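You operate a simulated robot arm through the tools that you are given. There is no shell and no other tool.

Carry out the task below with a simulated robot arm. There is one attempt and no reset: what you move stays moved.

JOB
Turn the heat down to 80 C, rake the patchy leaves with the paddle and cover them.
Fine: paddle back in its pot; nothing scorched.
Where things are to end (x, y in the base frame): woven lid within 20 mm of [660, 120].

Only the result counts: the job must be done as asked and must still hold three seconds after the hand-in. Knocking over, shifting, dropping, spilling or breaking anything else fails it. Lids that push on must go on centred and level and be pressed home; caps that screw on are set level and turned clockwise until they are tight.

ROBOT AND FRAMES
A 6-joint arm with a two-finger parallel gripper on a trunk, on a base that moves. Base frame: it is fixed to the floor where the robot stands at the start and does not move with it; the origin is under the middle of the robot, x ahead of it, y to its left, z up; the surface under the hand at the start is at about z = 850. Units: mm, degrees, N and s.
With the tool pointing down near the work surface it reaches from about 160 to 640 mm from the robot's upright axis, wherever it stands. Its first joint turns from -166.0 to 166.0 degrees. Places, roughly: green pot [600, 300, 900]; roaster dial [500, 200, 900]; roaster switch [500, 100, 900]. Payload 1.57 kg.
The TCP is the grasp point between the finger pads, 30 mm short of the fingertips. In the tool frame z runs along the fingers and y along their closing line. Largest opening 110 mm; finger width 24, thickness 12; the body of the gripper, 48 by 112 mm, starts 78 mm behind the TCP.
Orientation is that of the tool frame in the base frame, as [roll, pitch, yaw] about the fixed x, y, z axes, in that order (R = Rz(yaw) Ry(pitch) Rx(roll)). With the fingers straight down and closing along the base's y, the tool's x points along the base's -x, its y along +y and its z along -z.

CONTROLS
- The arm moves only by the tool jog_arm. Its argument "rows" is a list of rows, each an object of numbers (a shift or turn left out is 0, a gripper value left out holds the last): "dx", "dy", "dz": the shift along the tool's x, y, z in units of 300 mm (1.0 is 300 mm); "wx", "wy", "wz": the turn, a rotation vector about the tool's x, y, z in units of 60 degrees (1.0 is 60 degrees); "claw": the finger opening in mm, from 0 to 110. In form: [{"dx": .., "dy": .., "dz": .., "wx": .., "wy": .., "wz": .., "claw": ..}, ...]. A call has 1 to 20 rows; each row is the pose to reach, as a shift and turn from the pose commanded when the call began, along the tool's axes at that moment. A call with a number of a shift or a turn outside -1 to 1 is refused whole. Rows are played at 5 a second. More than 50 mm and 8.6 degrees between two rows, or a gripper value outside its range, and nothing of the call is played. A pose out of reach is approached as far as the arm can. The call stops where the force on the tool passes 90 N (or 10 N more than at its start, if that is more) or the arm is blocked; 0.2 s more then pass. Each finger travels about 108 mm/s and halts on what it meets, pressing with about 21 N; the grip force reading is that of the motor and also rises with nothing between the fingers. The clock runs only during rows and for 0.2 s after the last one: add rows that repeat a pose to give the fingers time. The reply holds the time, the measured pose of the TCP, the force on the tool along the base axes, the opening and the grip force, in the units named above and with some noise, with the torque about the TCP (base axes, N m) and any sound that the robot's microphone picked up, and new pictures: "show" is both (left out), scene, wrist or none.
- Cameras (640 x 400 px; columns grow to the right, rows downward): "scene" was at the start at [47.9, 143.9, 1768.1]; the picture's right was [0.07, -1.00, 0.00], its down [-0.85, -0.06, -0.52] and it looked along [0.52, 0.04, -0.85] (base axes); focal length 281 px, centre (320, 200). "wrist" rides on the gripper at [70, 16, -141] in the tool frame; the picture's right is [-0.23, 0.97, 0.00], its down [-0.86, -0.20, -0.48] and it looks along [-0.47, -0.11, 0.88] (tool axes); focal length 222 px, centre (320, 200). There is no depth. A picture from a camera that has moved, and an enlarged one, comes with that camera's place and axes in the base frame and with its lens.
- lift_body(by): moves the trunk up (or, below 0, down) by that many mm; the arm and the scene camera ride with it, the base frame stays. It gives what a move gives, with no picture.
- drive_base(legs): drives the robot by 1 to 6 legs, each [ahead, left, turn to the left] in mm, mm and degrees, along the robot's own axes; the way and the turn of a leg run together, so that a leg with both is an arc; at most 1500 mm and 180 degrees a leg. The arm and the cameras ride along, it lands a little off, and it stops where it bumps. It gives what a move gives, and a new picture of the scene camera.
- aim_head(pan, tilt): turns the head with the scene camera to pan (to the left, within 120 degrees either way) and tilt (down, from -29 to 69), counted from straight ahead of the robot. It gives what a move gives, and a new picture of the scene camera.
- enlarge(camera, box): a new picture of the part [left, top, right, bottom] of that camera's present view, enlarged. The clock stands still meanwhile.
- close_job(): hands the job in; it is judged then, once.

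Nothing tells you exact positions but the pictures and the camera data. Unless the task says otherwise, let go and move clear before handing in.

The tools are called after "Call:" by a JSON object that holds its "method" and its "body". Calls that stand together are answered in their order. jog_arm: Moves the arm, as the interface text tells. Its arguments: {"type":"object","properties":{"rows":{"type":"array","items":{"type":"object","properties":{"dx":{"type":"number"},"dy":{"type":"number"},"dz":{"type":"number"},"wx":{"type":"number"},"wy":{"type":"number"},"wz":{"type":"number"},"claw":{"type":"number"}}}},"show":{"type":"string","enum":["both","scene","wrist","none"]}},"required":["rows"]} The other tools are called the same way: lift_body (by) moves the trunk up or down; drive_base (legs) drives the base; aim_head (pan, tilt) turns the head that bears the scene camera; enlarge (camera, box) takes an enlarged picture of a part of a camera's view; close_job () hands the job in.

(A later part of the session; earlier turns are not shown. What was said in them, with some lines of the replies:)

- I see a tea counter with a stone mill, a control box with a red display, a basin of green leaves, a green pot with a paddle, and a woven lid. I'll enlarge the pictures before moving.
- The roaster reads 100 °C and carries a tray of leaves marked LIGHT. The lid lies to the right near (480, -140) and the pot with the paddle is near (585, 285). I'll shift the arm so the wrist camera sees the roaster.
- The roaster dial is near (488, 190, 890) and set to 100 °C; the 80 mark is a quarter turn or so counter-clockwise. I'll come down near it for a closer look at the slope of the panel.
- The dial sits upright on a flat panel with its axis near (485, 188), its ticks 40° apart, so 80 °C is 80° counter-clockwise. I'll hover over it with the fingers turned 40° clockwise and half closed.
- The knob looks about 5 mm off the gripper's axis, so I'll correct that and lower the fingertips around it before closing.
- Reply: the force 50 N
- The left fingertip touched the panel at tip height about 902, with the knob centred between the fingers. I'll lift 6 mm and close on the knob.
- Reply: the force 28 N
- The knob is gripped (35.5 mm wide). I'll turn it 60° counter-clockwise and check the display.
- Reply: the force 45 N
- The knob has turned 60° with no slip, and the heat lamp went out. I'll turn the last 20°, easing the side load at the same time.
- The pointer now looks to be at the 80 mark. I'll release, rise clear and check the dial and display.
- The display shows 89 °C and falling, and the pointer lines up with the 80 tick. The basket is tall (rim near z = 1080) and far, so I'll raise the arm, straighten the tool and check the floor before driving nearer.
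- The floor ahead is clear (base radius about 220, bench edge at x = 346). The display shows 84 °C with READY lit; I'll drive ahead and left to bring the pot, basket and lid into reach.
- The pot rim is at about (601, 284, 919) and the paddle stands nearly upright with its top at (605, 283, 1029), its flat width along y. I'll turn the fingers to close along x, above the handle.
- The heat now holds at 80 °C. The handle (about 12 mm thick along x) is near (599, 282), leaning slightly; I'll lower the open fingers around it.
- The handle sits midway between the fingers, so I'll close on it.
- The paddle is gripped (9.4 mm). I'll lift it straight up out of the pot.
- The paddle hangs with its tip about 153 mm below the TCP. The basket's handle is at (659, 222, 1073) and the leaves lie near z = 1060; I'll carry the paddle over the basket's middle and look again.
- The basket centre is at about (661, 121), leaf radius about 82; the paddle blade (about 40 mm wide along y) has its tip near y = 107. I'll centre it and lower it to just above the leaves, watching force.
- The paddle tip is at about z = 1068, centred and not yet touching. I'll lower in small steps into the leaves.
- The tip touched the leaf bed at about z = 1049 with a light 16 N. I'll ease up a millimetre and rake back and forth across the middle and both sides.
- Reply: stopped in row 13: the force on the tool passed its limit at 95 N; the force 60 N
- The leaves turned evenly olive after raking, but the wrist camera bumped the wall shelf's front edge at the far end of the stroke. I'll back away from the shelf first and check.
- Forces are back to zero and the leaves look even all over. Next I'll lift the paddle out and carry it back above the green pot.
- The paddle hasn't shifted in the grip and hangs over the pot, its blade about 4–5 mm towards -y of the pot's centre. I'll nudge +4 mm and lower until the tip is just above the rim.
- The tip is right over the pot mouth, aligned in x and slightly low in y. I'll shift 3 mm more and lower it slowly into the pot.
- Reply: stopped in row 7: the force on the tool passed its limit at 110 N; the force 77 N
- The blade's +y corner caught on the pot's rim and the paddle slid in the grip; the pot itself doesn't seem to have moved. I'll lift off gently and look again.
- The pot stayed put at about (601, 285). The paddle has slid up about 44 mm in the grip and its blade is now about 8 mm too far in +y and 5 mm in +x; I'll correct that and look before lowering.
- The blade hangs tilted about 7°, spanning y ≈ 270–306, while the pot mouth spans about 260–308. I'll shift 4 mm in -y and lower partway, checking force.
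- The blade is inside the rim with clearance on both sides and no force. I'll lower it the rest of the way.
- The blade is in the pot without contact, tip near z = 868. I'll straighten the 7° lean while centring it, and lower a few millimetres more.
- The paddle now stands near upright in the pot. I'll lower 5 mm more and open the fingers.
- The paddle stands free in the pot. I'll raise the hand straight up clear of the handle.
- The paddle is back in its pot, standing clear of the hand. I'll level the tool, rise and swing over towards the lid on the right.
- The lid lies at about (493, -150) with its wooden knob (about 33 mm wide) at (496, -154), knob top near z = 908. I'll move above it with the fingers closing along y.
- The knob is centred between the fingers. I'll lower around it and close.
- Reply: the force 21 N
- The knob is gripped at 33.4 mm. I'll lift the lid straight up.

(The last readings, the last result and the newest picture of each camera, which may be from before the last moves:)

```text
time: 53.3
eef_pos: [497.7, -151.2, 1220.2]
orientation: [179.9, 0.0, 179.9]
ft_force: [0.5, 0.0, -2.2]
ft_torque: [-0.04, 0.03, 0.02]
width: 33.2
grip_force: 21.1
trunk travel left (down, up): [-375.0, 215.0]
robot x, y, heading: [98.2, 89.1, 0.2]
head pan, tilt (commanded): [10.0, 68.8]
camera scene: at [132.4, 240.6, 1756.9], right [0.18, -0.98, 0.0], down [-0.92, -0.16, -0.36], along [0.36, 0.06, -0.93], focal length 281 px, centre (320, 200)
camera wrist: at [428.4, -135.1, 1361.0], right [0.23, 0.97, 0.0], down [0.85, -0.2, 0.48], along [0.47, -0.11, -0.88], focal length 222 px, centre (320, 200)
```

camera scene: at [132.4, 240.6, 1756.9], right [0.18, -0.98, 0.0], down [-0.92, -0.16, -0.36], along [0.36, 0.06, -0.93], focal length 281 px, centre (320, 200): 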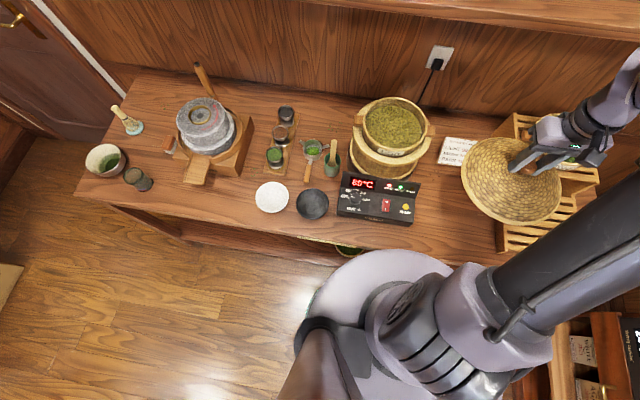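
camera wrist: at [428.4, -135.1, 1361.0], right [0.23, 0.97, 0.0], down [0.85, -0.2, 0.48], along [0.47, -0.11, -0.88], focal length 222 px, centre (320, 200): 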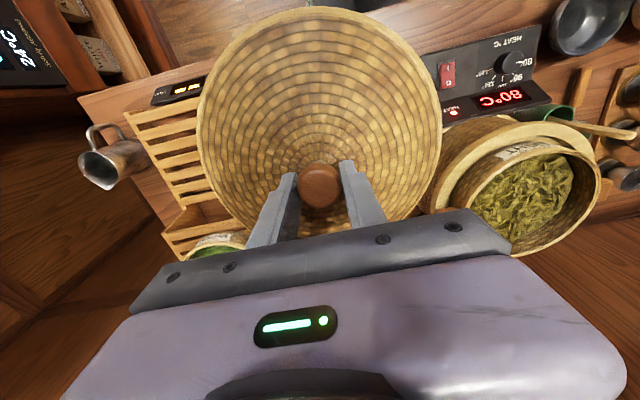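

Call:
{"method": "enlarge", "body": {"camera": "wrist", "box": [430, 80, 630, 260]}}

Call:
{"method": "enlarge", "body": {"camera": "scene", "box": [335, 85, 445, 195]}}

Call:
{"method": "enlarge", "body": {"camera": "wrist", "box": [170, 0, 460, 250]}}

```text
2.22 times, centred on (530, 170) of wrist
camera zoom: at [428.4, -135.1, 1361.0], right [0.23, 0.97, 0.0], down [0.85, -0.2, 0.48], along [0.47, -0.11, -0.88], focal length 494 px, centre (-147, 267)
```

zoom: 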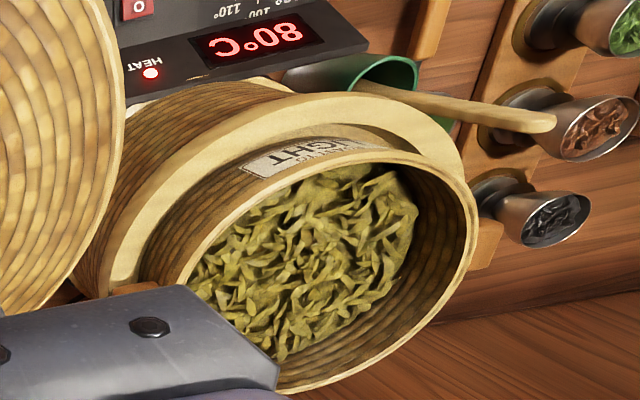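

```text
3.64 times, centred on (390, 140) of scene
camera zoom: at [132.4, 240.6, 1756.9], right [0.18, -0.98, 0.0], down [-0.92, -0.16, -0.36], along [0.36, 0.06, -0.93], focal length 1022 px, centre (66, 418)
```

zoom: 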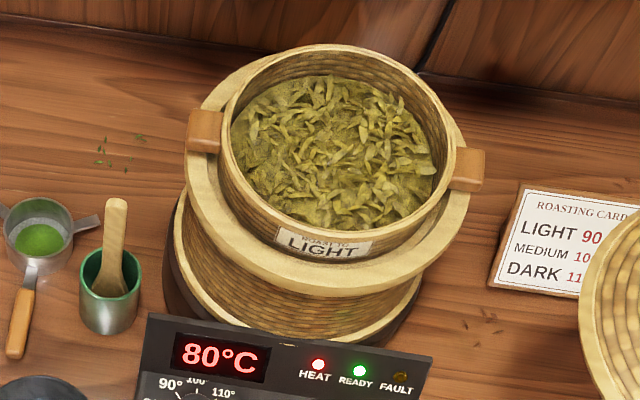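

```text
1.60 times, centred on (315, 125) of wrist
camera zoom: at [428.4, -135.1, 1361.0], right [0.23, 0.97, 0.0], down [0.85, -0.2, 0.48], along [0.47, -0.11, -0.88], focal length 355 px, centre (328, 320)
```

zoom: 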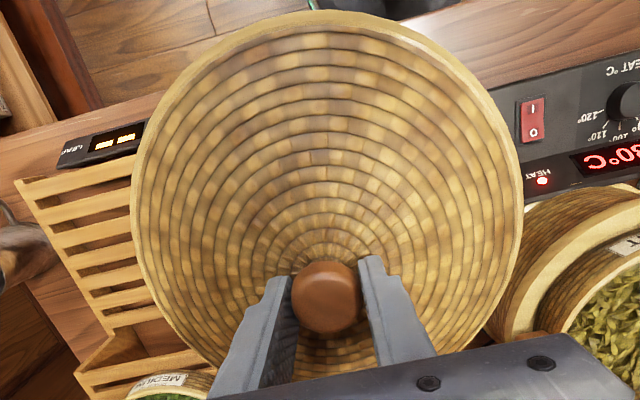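

The lid hangs level from the hand. I'll carry it over the basket at this height.

Call:
{"method": "jog_arm", "body": {"rows": [{"dx": -0.04, "dy": 0.066, "claw": 20}, {"dx": -0.11, "dy": 0.183, "claw": 20}, {"dx": -0.18, "dy": 0.3, "claw": 20}, {"dx": -0.25, "dy": 0.416, "claw": 20}, {"dx": -0.32, "dy": 0.533, "claw": 20}, {"dx": -0.39, "dy": 0.649, "claw": 20}, {"dx": -0.46, "dy": 0.766, "claw": 20}, {"dx": -0.515, "dy": 0.857, "claw": 20}, {"dx": -0.543, "dy": 0.904, "claw": 20}, {"dx": -0.543, "dy": 0.904, "claw": 20}, {"dx": -0.543, "dy": 0.904, "claw": 20}], "show": "both"}}

Call:
{"method": "enlarge", "body": {"camera": "scene", "box": [335, 50, 475, 195]}}

Call:
{"method": "enlarge", "body": {"camera": "wrist", "box": [170, 0, 460, 250]}}

```text
time: 55.7
eef_pos: [660.8, 116.9, 1219.3]
orientation: [-180.0, 0.0, 179.9]
ft_force: [0.2, 0.4, -2.5]
ft_torque: [0.04, 0.02, 0.02]
width: 33.2
grip_force: 21.2
trunk travel left (down, up): [-375.0, 215.0]
robot x, y, heading: [94.3, 91.7, 0.3]
head pan, tilt (commanded): [10.0, 68.8]
camera scene: at [131.9, 241.2, 1756.9], right [0.18, -0.98, 0.0], down [-0.92, -0.16, -0.36], along [0.36, 0.06, -0.93], focal length 281 px, centre (320, 200)
camera wrist: at [591.1, 133.9, 1360.6], right [0.23, 0.97, 0.0], down [0.85, -0.2, 0.48], along [0.47, -0.11, -0.88], focal length 222 px, centre (320, 200)
```

scene: 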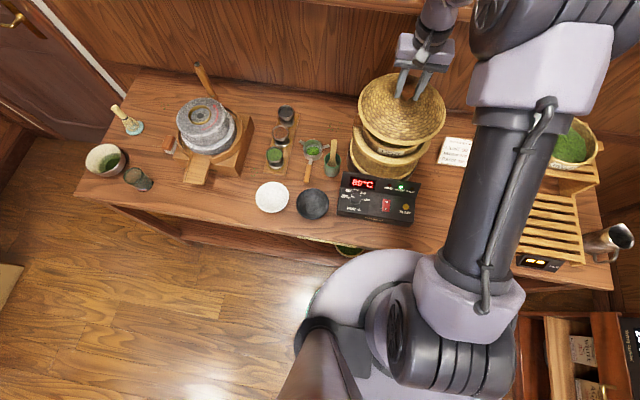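
wrist: 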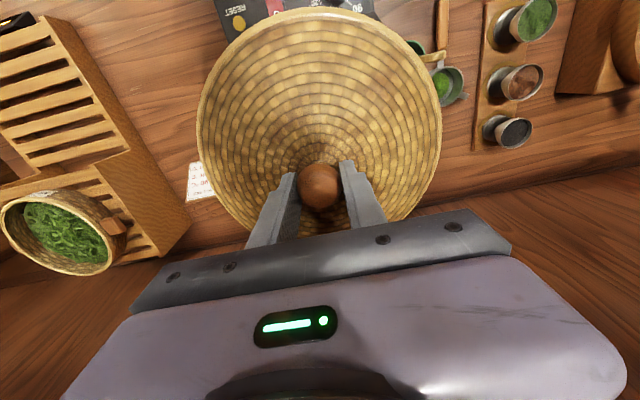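

```text
2.76 times, centred on (405, 122) of scene
camera zoom: at [131.9, 241.2, 1756.9], right [0.18, -0.98, 0.0], down [-0.92, -0.16, -0.36], along [0.36, 0.06, -0.93], focal length 776 px, centre (86, 414)
```

zoom: 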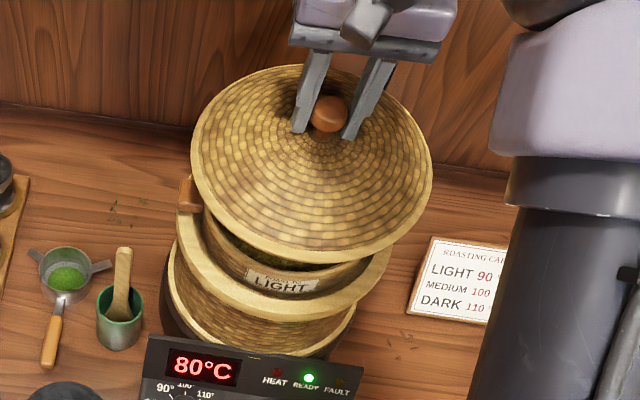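

```text
1.60 times, centred on (315, 125) of wrist
camera zoom: at [591.1, 133.9, 1360.6], right [0.23, 0.97, 0.0], down [0.85, -0.2, 0.48], along [0.47, -0.11, -0.88], focal length 355 px, centre (328, 320)
```

zoom: 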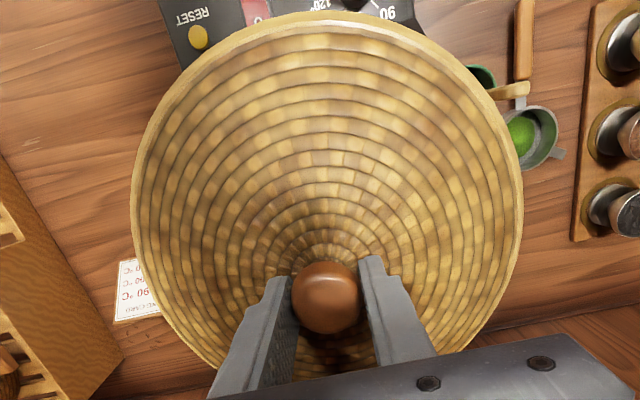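

The lid is over the basket, centred at about (660, 119). I'll lower it in steps, watching for contact.

Call:
{"method": "jog_arm", "body": {"rows": [{"dy": 0.003, "dz": 0.04, "claw": 20}, {"dy": 0.003, "dz": 0.08, "claw": 20}, {"dy": 0.003, "dz": 0.12, "claw": 20}, {"dy": 0.003, "dz": 0.15, "claw": 20}, {"dy": 0.003, "dz": 0.15, "claw": 20}], "show": "both"}}

Call:
{"method": "enlarge", "body": {"camera": "scene", "box": [335, 50, 475, 195]}}

```text
time: 56.9
eef_pos: [659.9, 119.5, 1173.7]
orientation: [180.0, -0.1, 179.8]
ft_force: [-0.2, 0.6, -1.9]
ft_torque: [-0.02, -0.02, 0.0]
width: 32.7
grip_force: 21.0
trunk travel left (down, up): [-375.0, 215.0]
robot x, y, heading: [99.4, 93.8, 0.0]
head pan, tilt (commanded): [10.0, 68.8]
camera scene: at [131.7, 241.0, 1757.0], right [0.18, -0.98, 0.0], down [-0.92, -0.16, -0.36], along [0.36, 0.06, -0.93], focal length 281 px, centre (320, 200)
camera wrist: at [590.8, 135.8, 1315.2], right [0.23, 0.97, 0.0], down [0.85, -0.2, 0.48], along [0.47, -0.11, -0.88], focal length 222 px, centre (320, 200)
```

scene: 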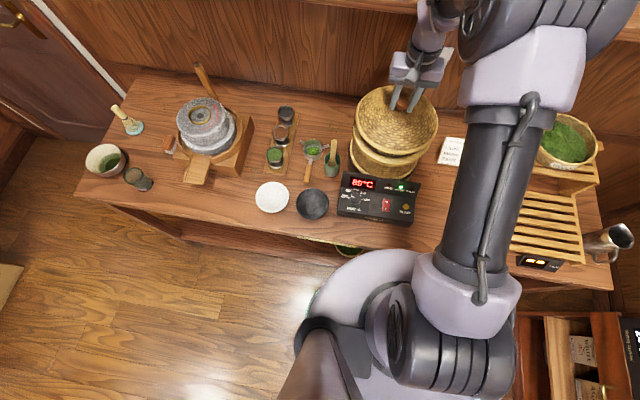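
wrist: 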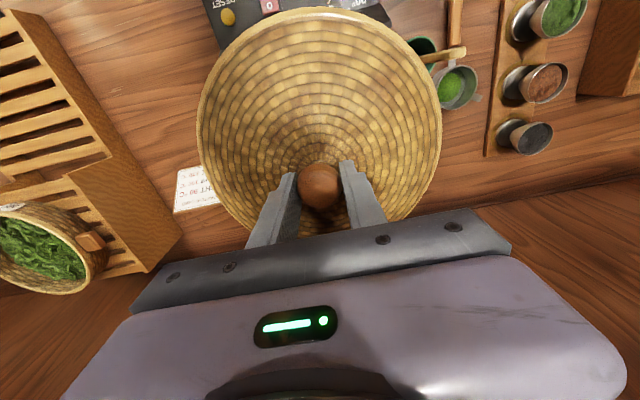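

```text
2.76 times, centred on (405, 122) of scene
camera zoom: at [131.7, 241.0, 1757.0], right [0.18, -0.98, 0.0], down [-0.92, -0.16, -0.36], along [0.36, 0.06, -0.93], focal length 776 px, centre (86, 414)
```

zoom: 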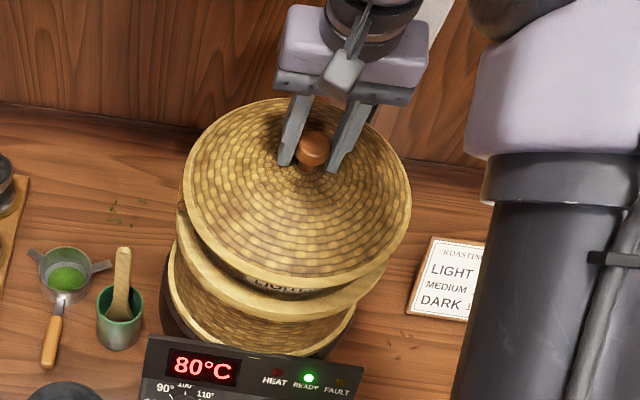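

Call:
{"method": "jog_arm", "body": {"rows": [{"dz": 0.015, "claw": 20}, {"dz": 0.03, "claw": 20}, {"dz": 0.045, "claw": 20}, {"dz": 0.045, "claw": 20}], "show": "scene"}}

Call:
{"method": "enlarge", "body": {"camera": "scene", "box": [335, 70, 455, 195]}}

```text
time: 57.9
eef_pos: [660.2, 118.5, 1162.8]
orientation: [179.9, 0.0, 179.9]
ft_force: [-0.2, -0.1, -1.9]
ft_torque: [0.01, -0.01, -0.01]
width: 33.1
grip_force: 20.9
trunk travel left (down, up): [-375.0, 215.0]
robot x, y, heading: [98.4, 90.2, -0.1]
head pan, tilt (commanded): [10.0, 68.8]
camera scene: at [131.7, 241.0, 1756.9], right [0.18, -0.98, 0.0], down [-0.92, -0.16, -0.36], along [0.36, 0.06, -0.93], focal length 281 px, centre (320, 200)
```

scene: 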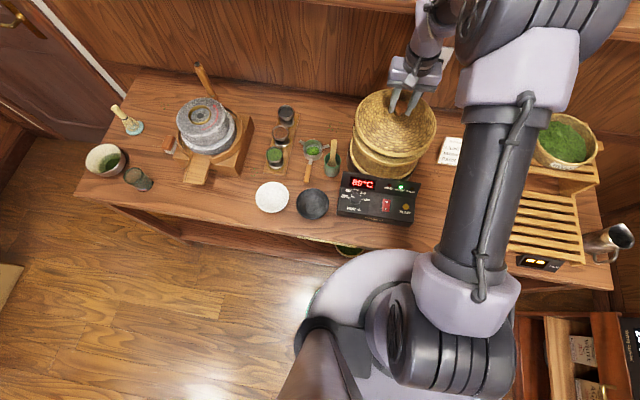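

```text
3.20 times, centred on (395, 132) of scene
camera zoom: at [131.7, 241.0, 1756.9], right [0.18, -0.98, 0.0], down [-0.92, -0.16, -0.36], along [0.36, 0.06, -0.93], focal length 900 px, centre (80, 416)
```

zoom: 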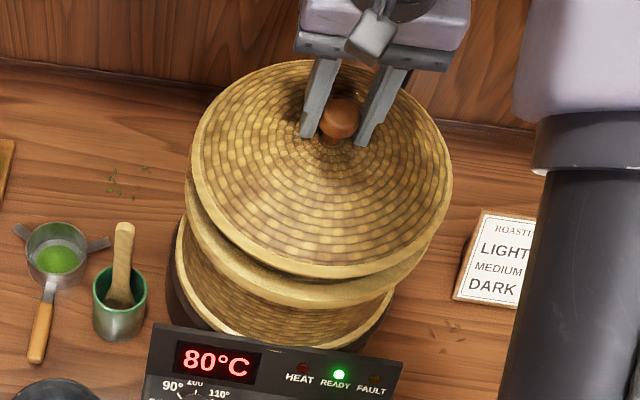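

Call:
{"method": "jog_arm", "body": {"rows": [{"dz": 0.01, "claw": 20}, {"dz": 0.02, "claw": 20}, {"dz": 0.03, "claw": 20}, {"dz": 0.03, "claw": 20}], "show": "none"}}

```text
time: 58.9
eef_pos: [661.7, 119.2, 1158.3]
orientation: [179.9, 0.6, 180.0]
ft_force: [10.6, 0.3, 63.5]
ft_torque: [-0.16, 0.3, -0.1]
width: 33.1
grip_force: 21.3
trunk travel left (down, up): [-375.0, 215.0]
robot x, y, heading: [98.4, 93.3, 0.1]
head pan, tilt (commanded): [10.0, 68.8]
```

The lid made contact at TCP z ≈ 1159 and I'm pressing it a little hard. I'll ease up 5 mm and look.

Call:
{"method": "jog_arm", "body": {"rows": [{"dz": -0.008, "claw": 20}, {"dz": -0.017, "claw": 20}, {"dz": -0.017, "claw": 20}], "show": "both"}}

Call:
{"method": "enlarge", "body": {"camera": "scene", "box": [335, 70, 455, 195]}}

Call:
{"method": "enlarge", "body": {"camera": "wrist", "box": [170, 0, 460, 250]}}

```text
time: 59.7
eef_pos: [661.3, 119.9, 1157.1]
orientation: [-180.0, 0.1, 179.9]
ft_force: [14.9, 1.9, 35.7]
ft_torque: [-0.01, -0.87, 0.25]
width: 33.0
grip_force: 21.3
trunk travel left (down, up): [-375.0, 215.0]
robot x, y, heading: [99.2, 93.1, 0.4]
head pan, tilt (commanded): [10.0, 68.8]
camera scene: at [130.7, 241.2, 1756.9], right [0.18, -0.98, 0.0], down [-0.92, -0.16, -0.36], along [0.36, 0.06, -0.93], focal length 281 px, centre (320, 200)
camera wrist: at [591.0, 135.9, 1298.6], right [0.23, 0.97, 0.0], down [0.85, -0.2, 0.48], along [0.47, -0.11, -0.88], focal length 222 px, centre (320, 200)
```

scene: 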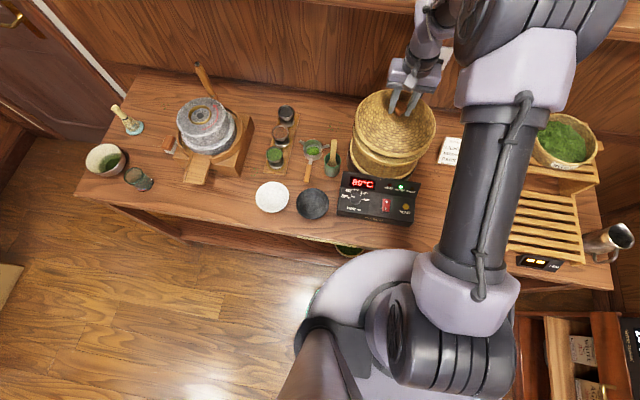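
wrist: 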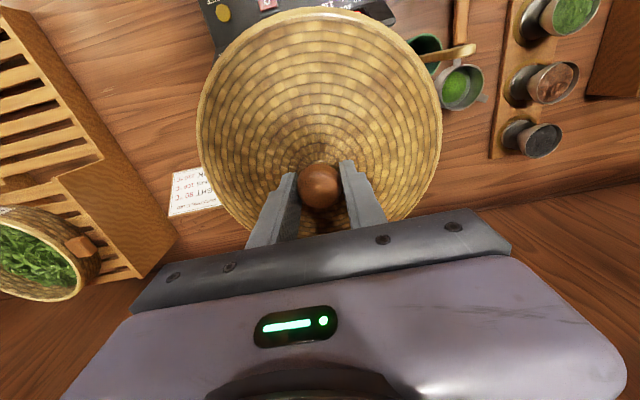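

```text
3.20 times, centred on (395, 132) of scene
camera zoom: at [130.7, 241.2, 1756.9], right [0.18, -0.98, 0.0], down [-0.92, -0.16, -0.36], along [0.36, 0.06, -0.93], focal length 900 px, centre (80, 416)
```

zoom: 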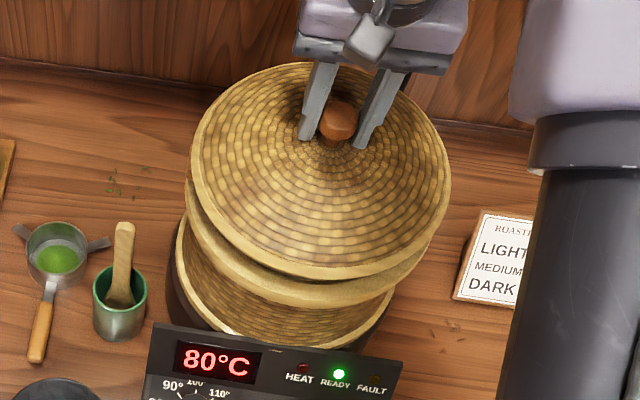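

```text
1.60 times, centred on (315, 125) of wrist
camera zoom: at [591.0, 135.9, 1298.6], right [0.23, 0.97, 0.0], down [0.85, -0.2, 0.48], along [0.47, -0.11, -0.88], focal length 355 px, centre (328, 320)
```

zoom: 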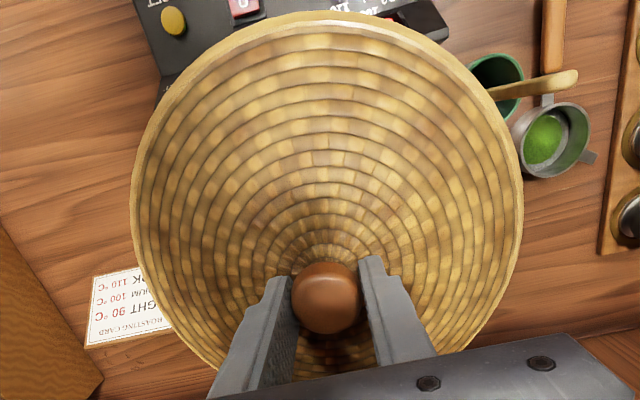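

Call:
{"method": "jog_arm", "body": {"rows": [{"dz": -0.006, "claw": 20}, {"dz": -0.012, "claw": 20}, {"dz": -0.012, "claw": 20}], "show": "none"}}

```text
time: 60.5
eef_pos: [658.6, 119.3, 1161.5]
orientation: [179.9, -0.1, 179.8]
ft_force: [-0.6, -1.3, -1.9]
ft_torque: [0.0, 0.01, 0.0]
width: 33.3
grip_force: 21.2
trunk travel left (down, up): [-375.0, 215.0]
robot x, y, heading: [95.1, 93.5, 0.1]
head pan, tilt (commanded): [10.0, 68.8]
```

The lid is just free at z = 1161.5. I'll lower 2 mm so it just rests, then open the fingers.

Call:
{"method": "jog_arm", "body": {"rows": [{"dz": 0.003, "claw": 20}, {"dz": 0.006, "claw": 20}, {"dz": 0.006, "claw": 20}], "show": "none"}}

```text
time: 61.3
eef_pos: [660.9, 119.4, 1159.9]
orientation: [179.9, 0.0, 179.9]
ft_force: [-0.1, -0.2, -2.5]
ft_torque: [-0.04, 0.03, -0.01]
width: 33.0
grip_force: 21.1
trunk travel left (down, up): [-375.0, 215.0]
robot x, y, heading: [102.9, 93.8, 0.2]
head pan, tilt (commanded): [10.0, 68.8]
```

Call:
{"method": "jog_arm", "body": {"rows": [{"dz": 0.003, "claw": 20}, {"dz": 0.006, "claw": 20}, {"dz": 0.006, "claw": 20}], "show": "none"}}

```text
time: 62.1
eef_pos: [659.8, 120.0, 1158.5]
orientation: [179.9, 0.1, 179.9]
ft_force: [0.6, 0.6, 5.8]
ft_torque: [-0.08, 0.6, 0.0]
width: 32.9
grip_force: 21.3
trunk travel left (down, up): [-375.0, 215.0]
robot x, y, heading: [94.5, 95.6, 0.0]
head pan, tilt (commanded): [10.0, 68.8]
```

The lid touches lightly (about 8 N). I'll open the fingers and rise straight up.

Call:
{"method": "jog_arm", "body": {"rows": [{"dz": 0.0, "claw": 38}, {"dz": 0.0, "claw": 48}, {"dz": 0.0, "claw": 60}, {"dz": 0.0, "claw": 60}, {"dz": -0.05, "claw": 60}, {"dz": -0.12, "claw": 60}, {"dz": -0.22, "claw": 60}, {"dz": -0.3, "claw": 60}, {"dz": -0.3, "claw": 60}], "show": "both"}}

Call:
{"method": "enlarge", "body": {"camera": "scene", "box": [335, 60, 455, 195]}}

Call:
{"method": "enlarge", "body": {"camera": "wrist", "box": [170, 0, 460, 250]}}

```text
time: 64.1
eef_pos: [660.5, 118.7, 1247.3]
orientation: [179.9, 0.0, 179.9]
ft_force: [0.4, 0.4, 0.6]
ft_torque: [-0.03, 0.01, 0.01]
width: 60.1
grip_force: 0.0
trunk travel left (down, up): [-375.0, 215.0]
robot x, y, heading: [96.3, 89.7, -0.1]
head pan, tilt (commanded): [10.0, 68.8]
camera scene: at [131.9, 241.0, 1756.9], right [0.18, -0.98, 0.0], down [-0.92, -0.16, -0.36], along [0.36, 0.06, -0.93], focal length 281 px, centre (320, 200)
camera wrist: at [591.2, 136.0, 1388.9], right [0.23, 0.97, 0.0], down [0.85, -0.2, 0.48], along [0.47, -0.11, -0.88], focal length 222 px, centre (320, 200)
```

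scene: 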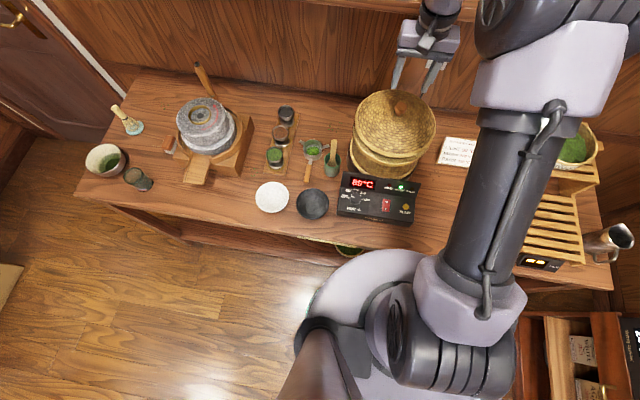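
wrist: 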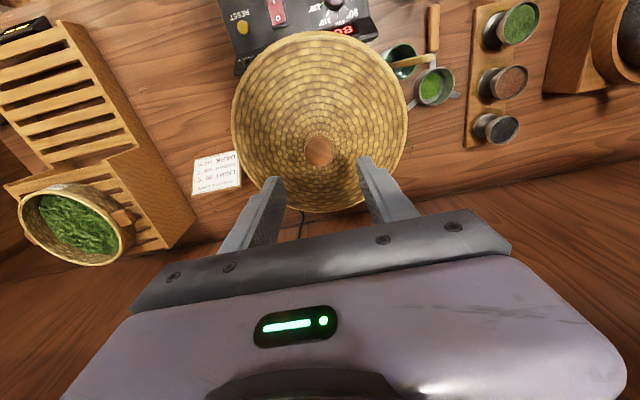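

```text
2.96 times, centred on (395, 128) of scene
camera zoom: at [131.9, 241.0, 1756.9], right [0.18, -0.98, 0.0], down [-0.92, -0.16, -0.36], along [0.36, 0.06, -0.93], focal length 833 px, centre (98, 415)
```

zoom: 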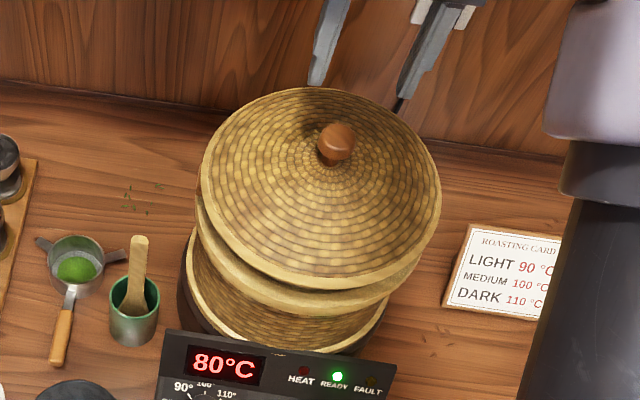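

```text
1.60 times, centred on (315, 125) of wrist
camera zoom: at [591.2, 136.0, 1388.9], right [0.23, 0.97, 0.0], down [0.85, -0.2, 0.48], along [0.47, -0.11, -0.88], focal length 355 px, centre (328, 320)
```

zoom: 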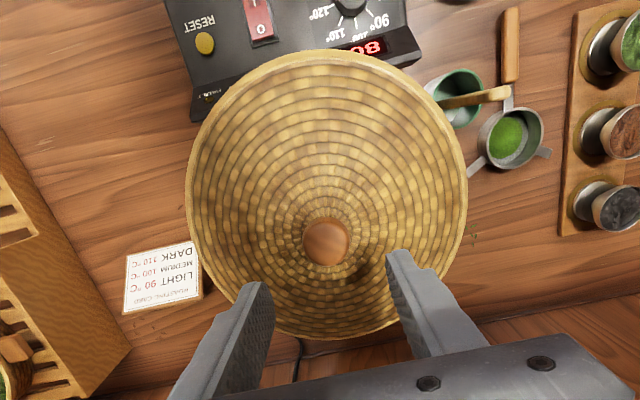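

The lid sits level and centred (knob at about (662, 118)). I'll move the hand back clear of the roaster, then check everything.

Call:
{"method": "jog_arm", "body": {"rows": [{"dx": 0.1, "dz": -0.05}, {"dx": 0.22, "dz": -0.1}, {"dx": 0.36, "dz": -0.15}, {"dx": 0.5, "dz": -0.18}, {"dx": 0.63, "dz": -0.2}, {"dx": 0.7, "dz": -0.2}, {"dx": 0.7, "dz": -0.2}], "show": "both"}}

Call:
{"method": "enlarge", "body": {"camera": "wrist", "box": [200, 50, 460, 250]}}

Call:
{"method": "enlarge", "body": {"camera": "scene", "box": [260, 80, 450, 230]}}

Call:
{"method": "aim_head", "body": {"pan": 0, "tilt": 42}}

```text
time: 65.7
eef_pos: [451.8, 120.6, 1306.8]
orientation: [-179.9, 0.1, 179.9]
ft_force: [-0.5, 1.2, 0.4]
ft_torque: [-0.01, 0.02, 0.0]
width: 59.9
grip_force: 0.1
trunk travel left (down, up): [-375.0, 215.0]
robot x, y, heading: [96.1, 93.4, 0.1]
head pan, tilt (commanded): [10.0, 68.8]
camera scene: at [132.9, 240.3, 1757.6], right [0.16, -0.99, 0.0], down [-0.92, -0.15, -0.37], along [0.37, 0.06, -0.93], focal length 281 px, centre (320, 200)
camera wrist: at [382.2, 136.6, 1448.0], right [0.23, 0.97, 0.0], down [0.85, -0.2, 0.48], along [0.47, -0.11, -0.88], focal length 222 px, centre (320, 200)
```

scene: 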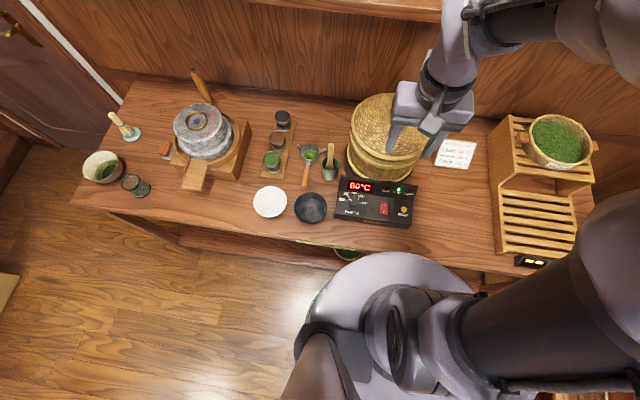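
wrist: 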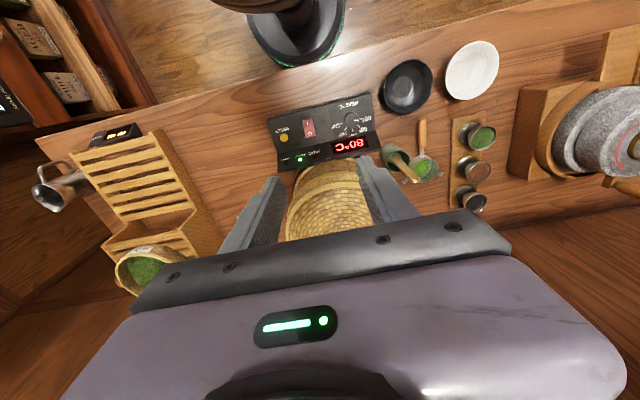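

```text
2.00 times, centred on (330, 150) of wrist
camera zoom: at [382.2, 136.6, 1448.0], right [0.23, 0.97, 0.0], down [0.85, -0.2, 0.48], along [0.47, -0.11, -0.88], focal length 444 px, centre (300, 300)
```

zoom: 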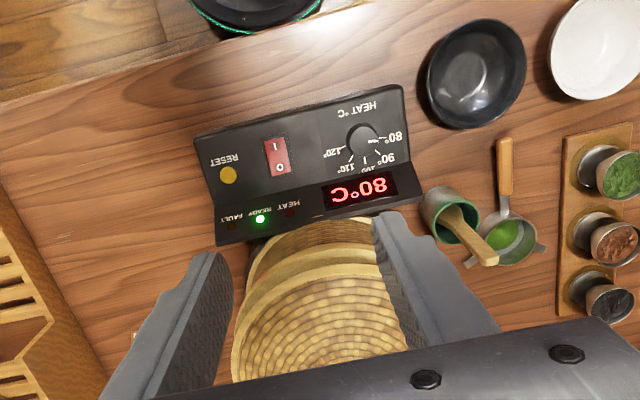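

```text
2.67 times, centred on (355, 155) of scene
camera zoom: at [132.9, 240.3, 1757.6], right [0.16, -0.99, 0.0], down [-0.92, -0.15, -0.37], along [0.37, 0.06, -0.93], focal length 750 px, centre (227, 320)
```

zoom: 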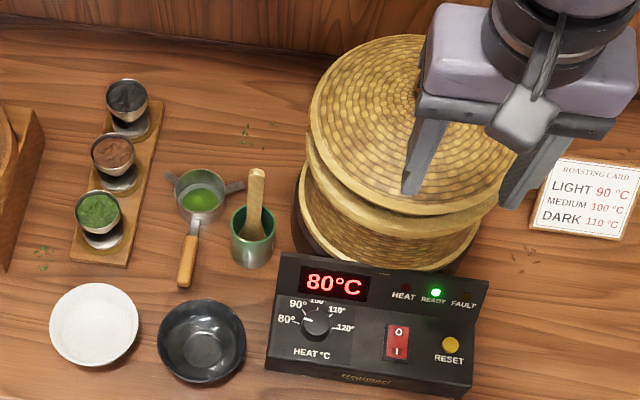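

```text
time: 66.7
eef_pos: [452.4, 120.3, 1307.2]
orientation: [179.8, 0.1, 179.9]
ft_force: [-1.1, 1.0, 0.4]
ft_torque: [-0.01, 0.01, -0.01]
width: 60.0
grip_force: 0.1
trunk travel left (down, up): [-375.0, 215.0]
robot x, y, heading: [96.6, 91.8, -0.0]
head pan, tilt (commanded): [0.0, 42.0]
camera scene: at [160.3, 231.4, 1790.1], right [0.0, -1.0, 0.0], down [-0.67, 0.0, -0.74], along [0.74, 0.0, -0.67], focal length 281 px, centre (320, 200)
```

scene: 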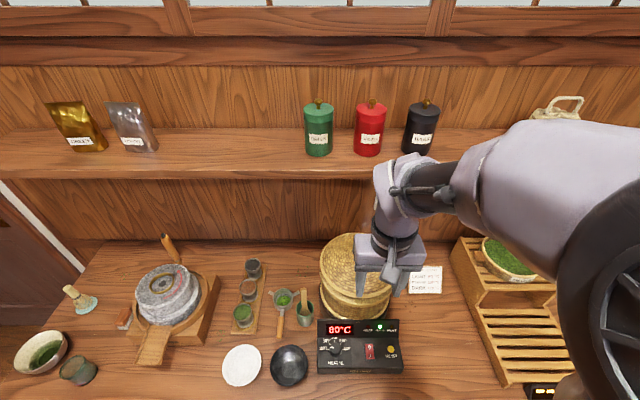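

Call:
{"method": "enlarge", "body": {"camera": "scene", "box": [230, 220, 450, 390]}}

Call:
{"method": "enlarge", "body": {"camera": "scene", "box": [30, 80, 600, 200]}}

```text
2.35 times, centred on (340, 305) of scene
camera zoom: at [160.3, 231.4, 1790.1], right [0.0, -1.0, 0.0], down [-0.67, 0.0, -0.74], along [0.74, 0.0, -0.67], focal length 662 px, centre (273, -47)
```

zoom: 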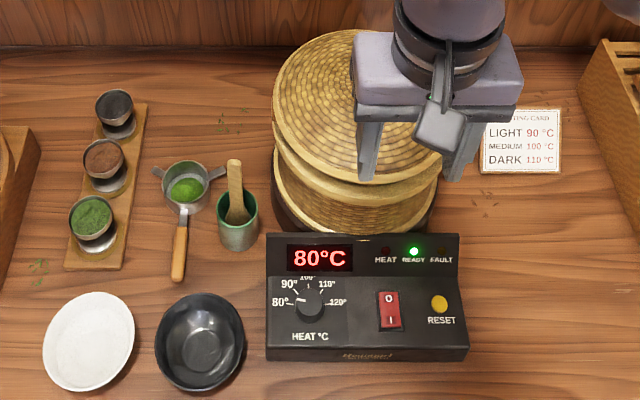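

```text
1.12 times, centred on (315, 140) of scene
camera zoom: at [160.3, 231.4, 1790.1], right [0.0, -1.0, 0.0], down [-0.67, 0.0, -0.74], along [0.74, 0.0, -0.67], focal length 316 px, centre (326, 267)
```

zoom: 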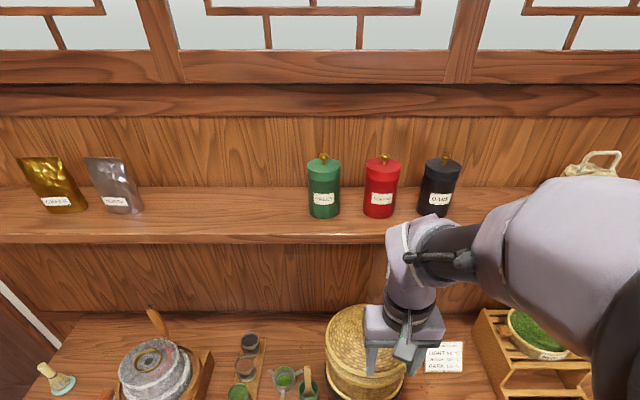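

The heat reads 80 °C with READY lit, the raked leaves are covered by the level lid at about (661, 119), and the paddle is in its pot. Everything else, including the jars on the shelf, looks undisturbed, and the hand is clear, so I'm handing in.

Call:
{"method": "close_job", "body": {}}

```text
The job is handed in.
```

The job is handed in; I don't have the verdict.

- **Heat:** I turned the dial to the 80 mark. The display holds at 80 °C with READY lit.
- **Leaves:** I raked across the middle and the side farther to the left. The patches turned evenly olive, with no sign of scorching. I skipped the planned stroke on the right side because the leaves already looked even.
- **Lid:** The woven lid sits level on the basket, centred at about (661, 119), close to the target of [660, 120].
- **Paddle:** It is back in the green pot, standing slightly leaned.

Two contacts went wrong along the way:

- **Wall shelf:** The wrist camera bumped the shelf's front edge at the end of one rake stroke, at about 95 N. The jars and pouches I could see on the shelf are still upright.
- **Green pot:** On the first try at putting the paddle back, the blade caught the rim at about 110 N and slid in the grip. The pot did not move, and the second try went in cleanly.
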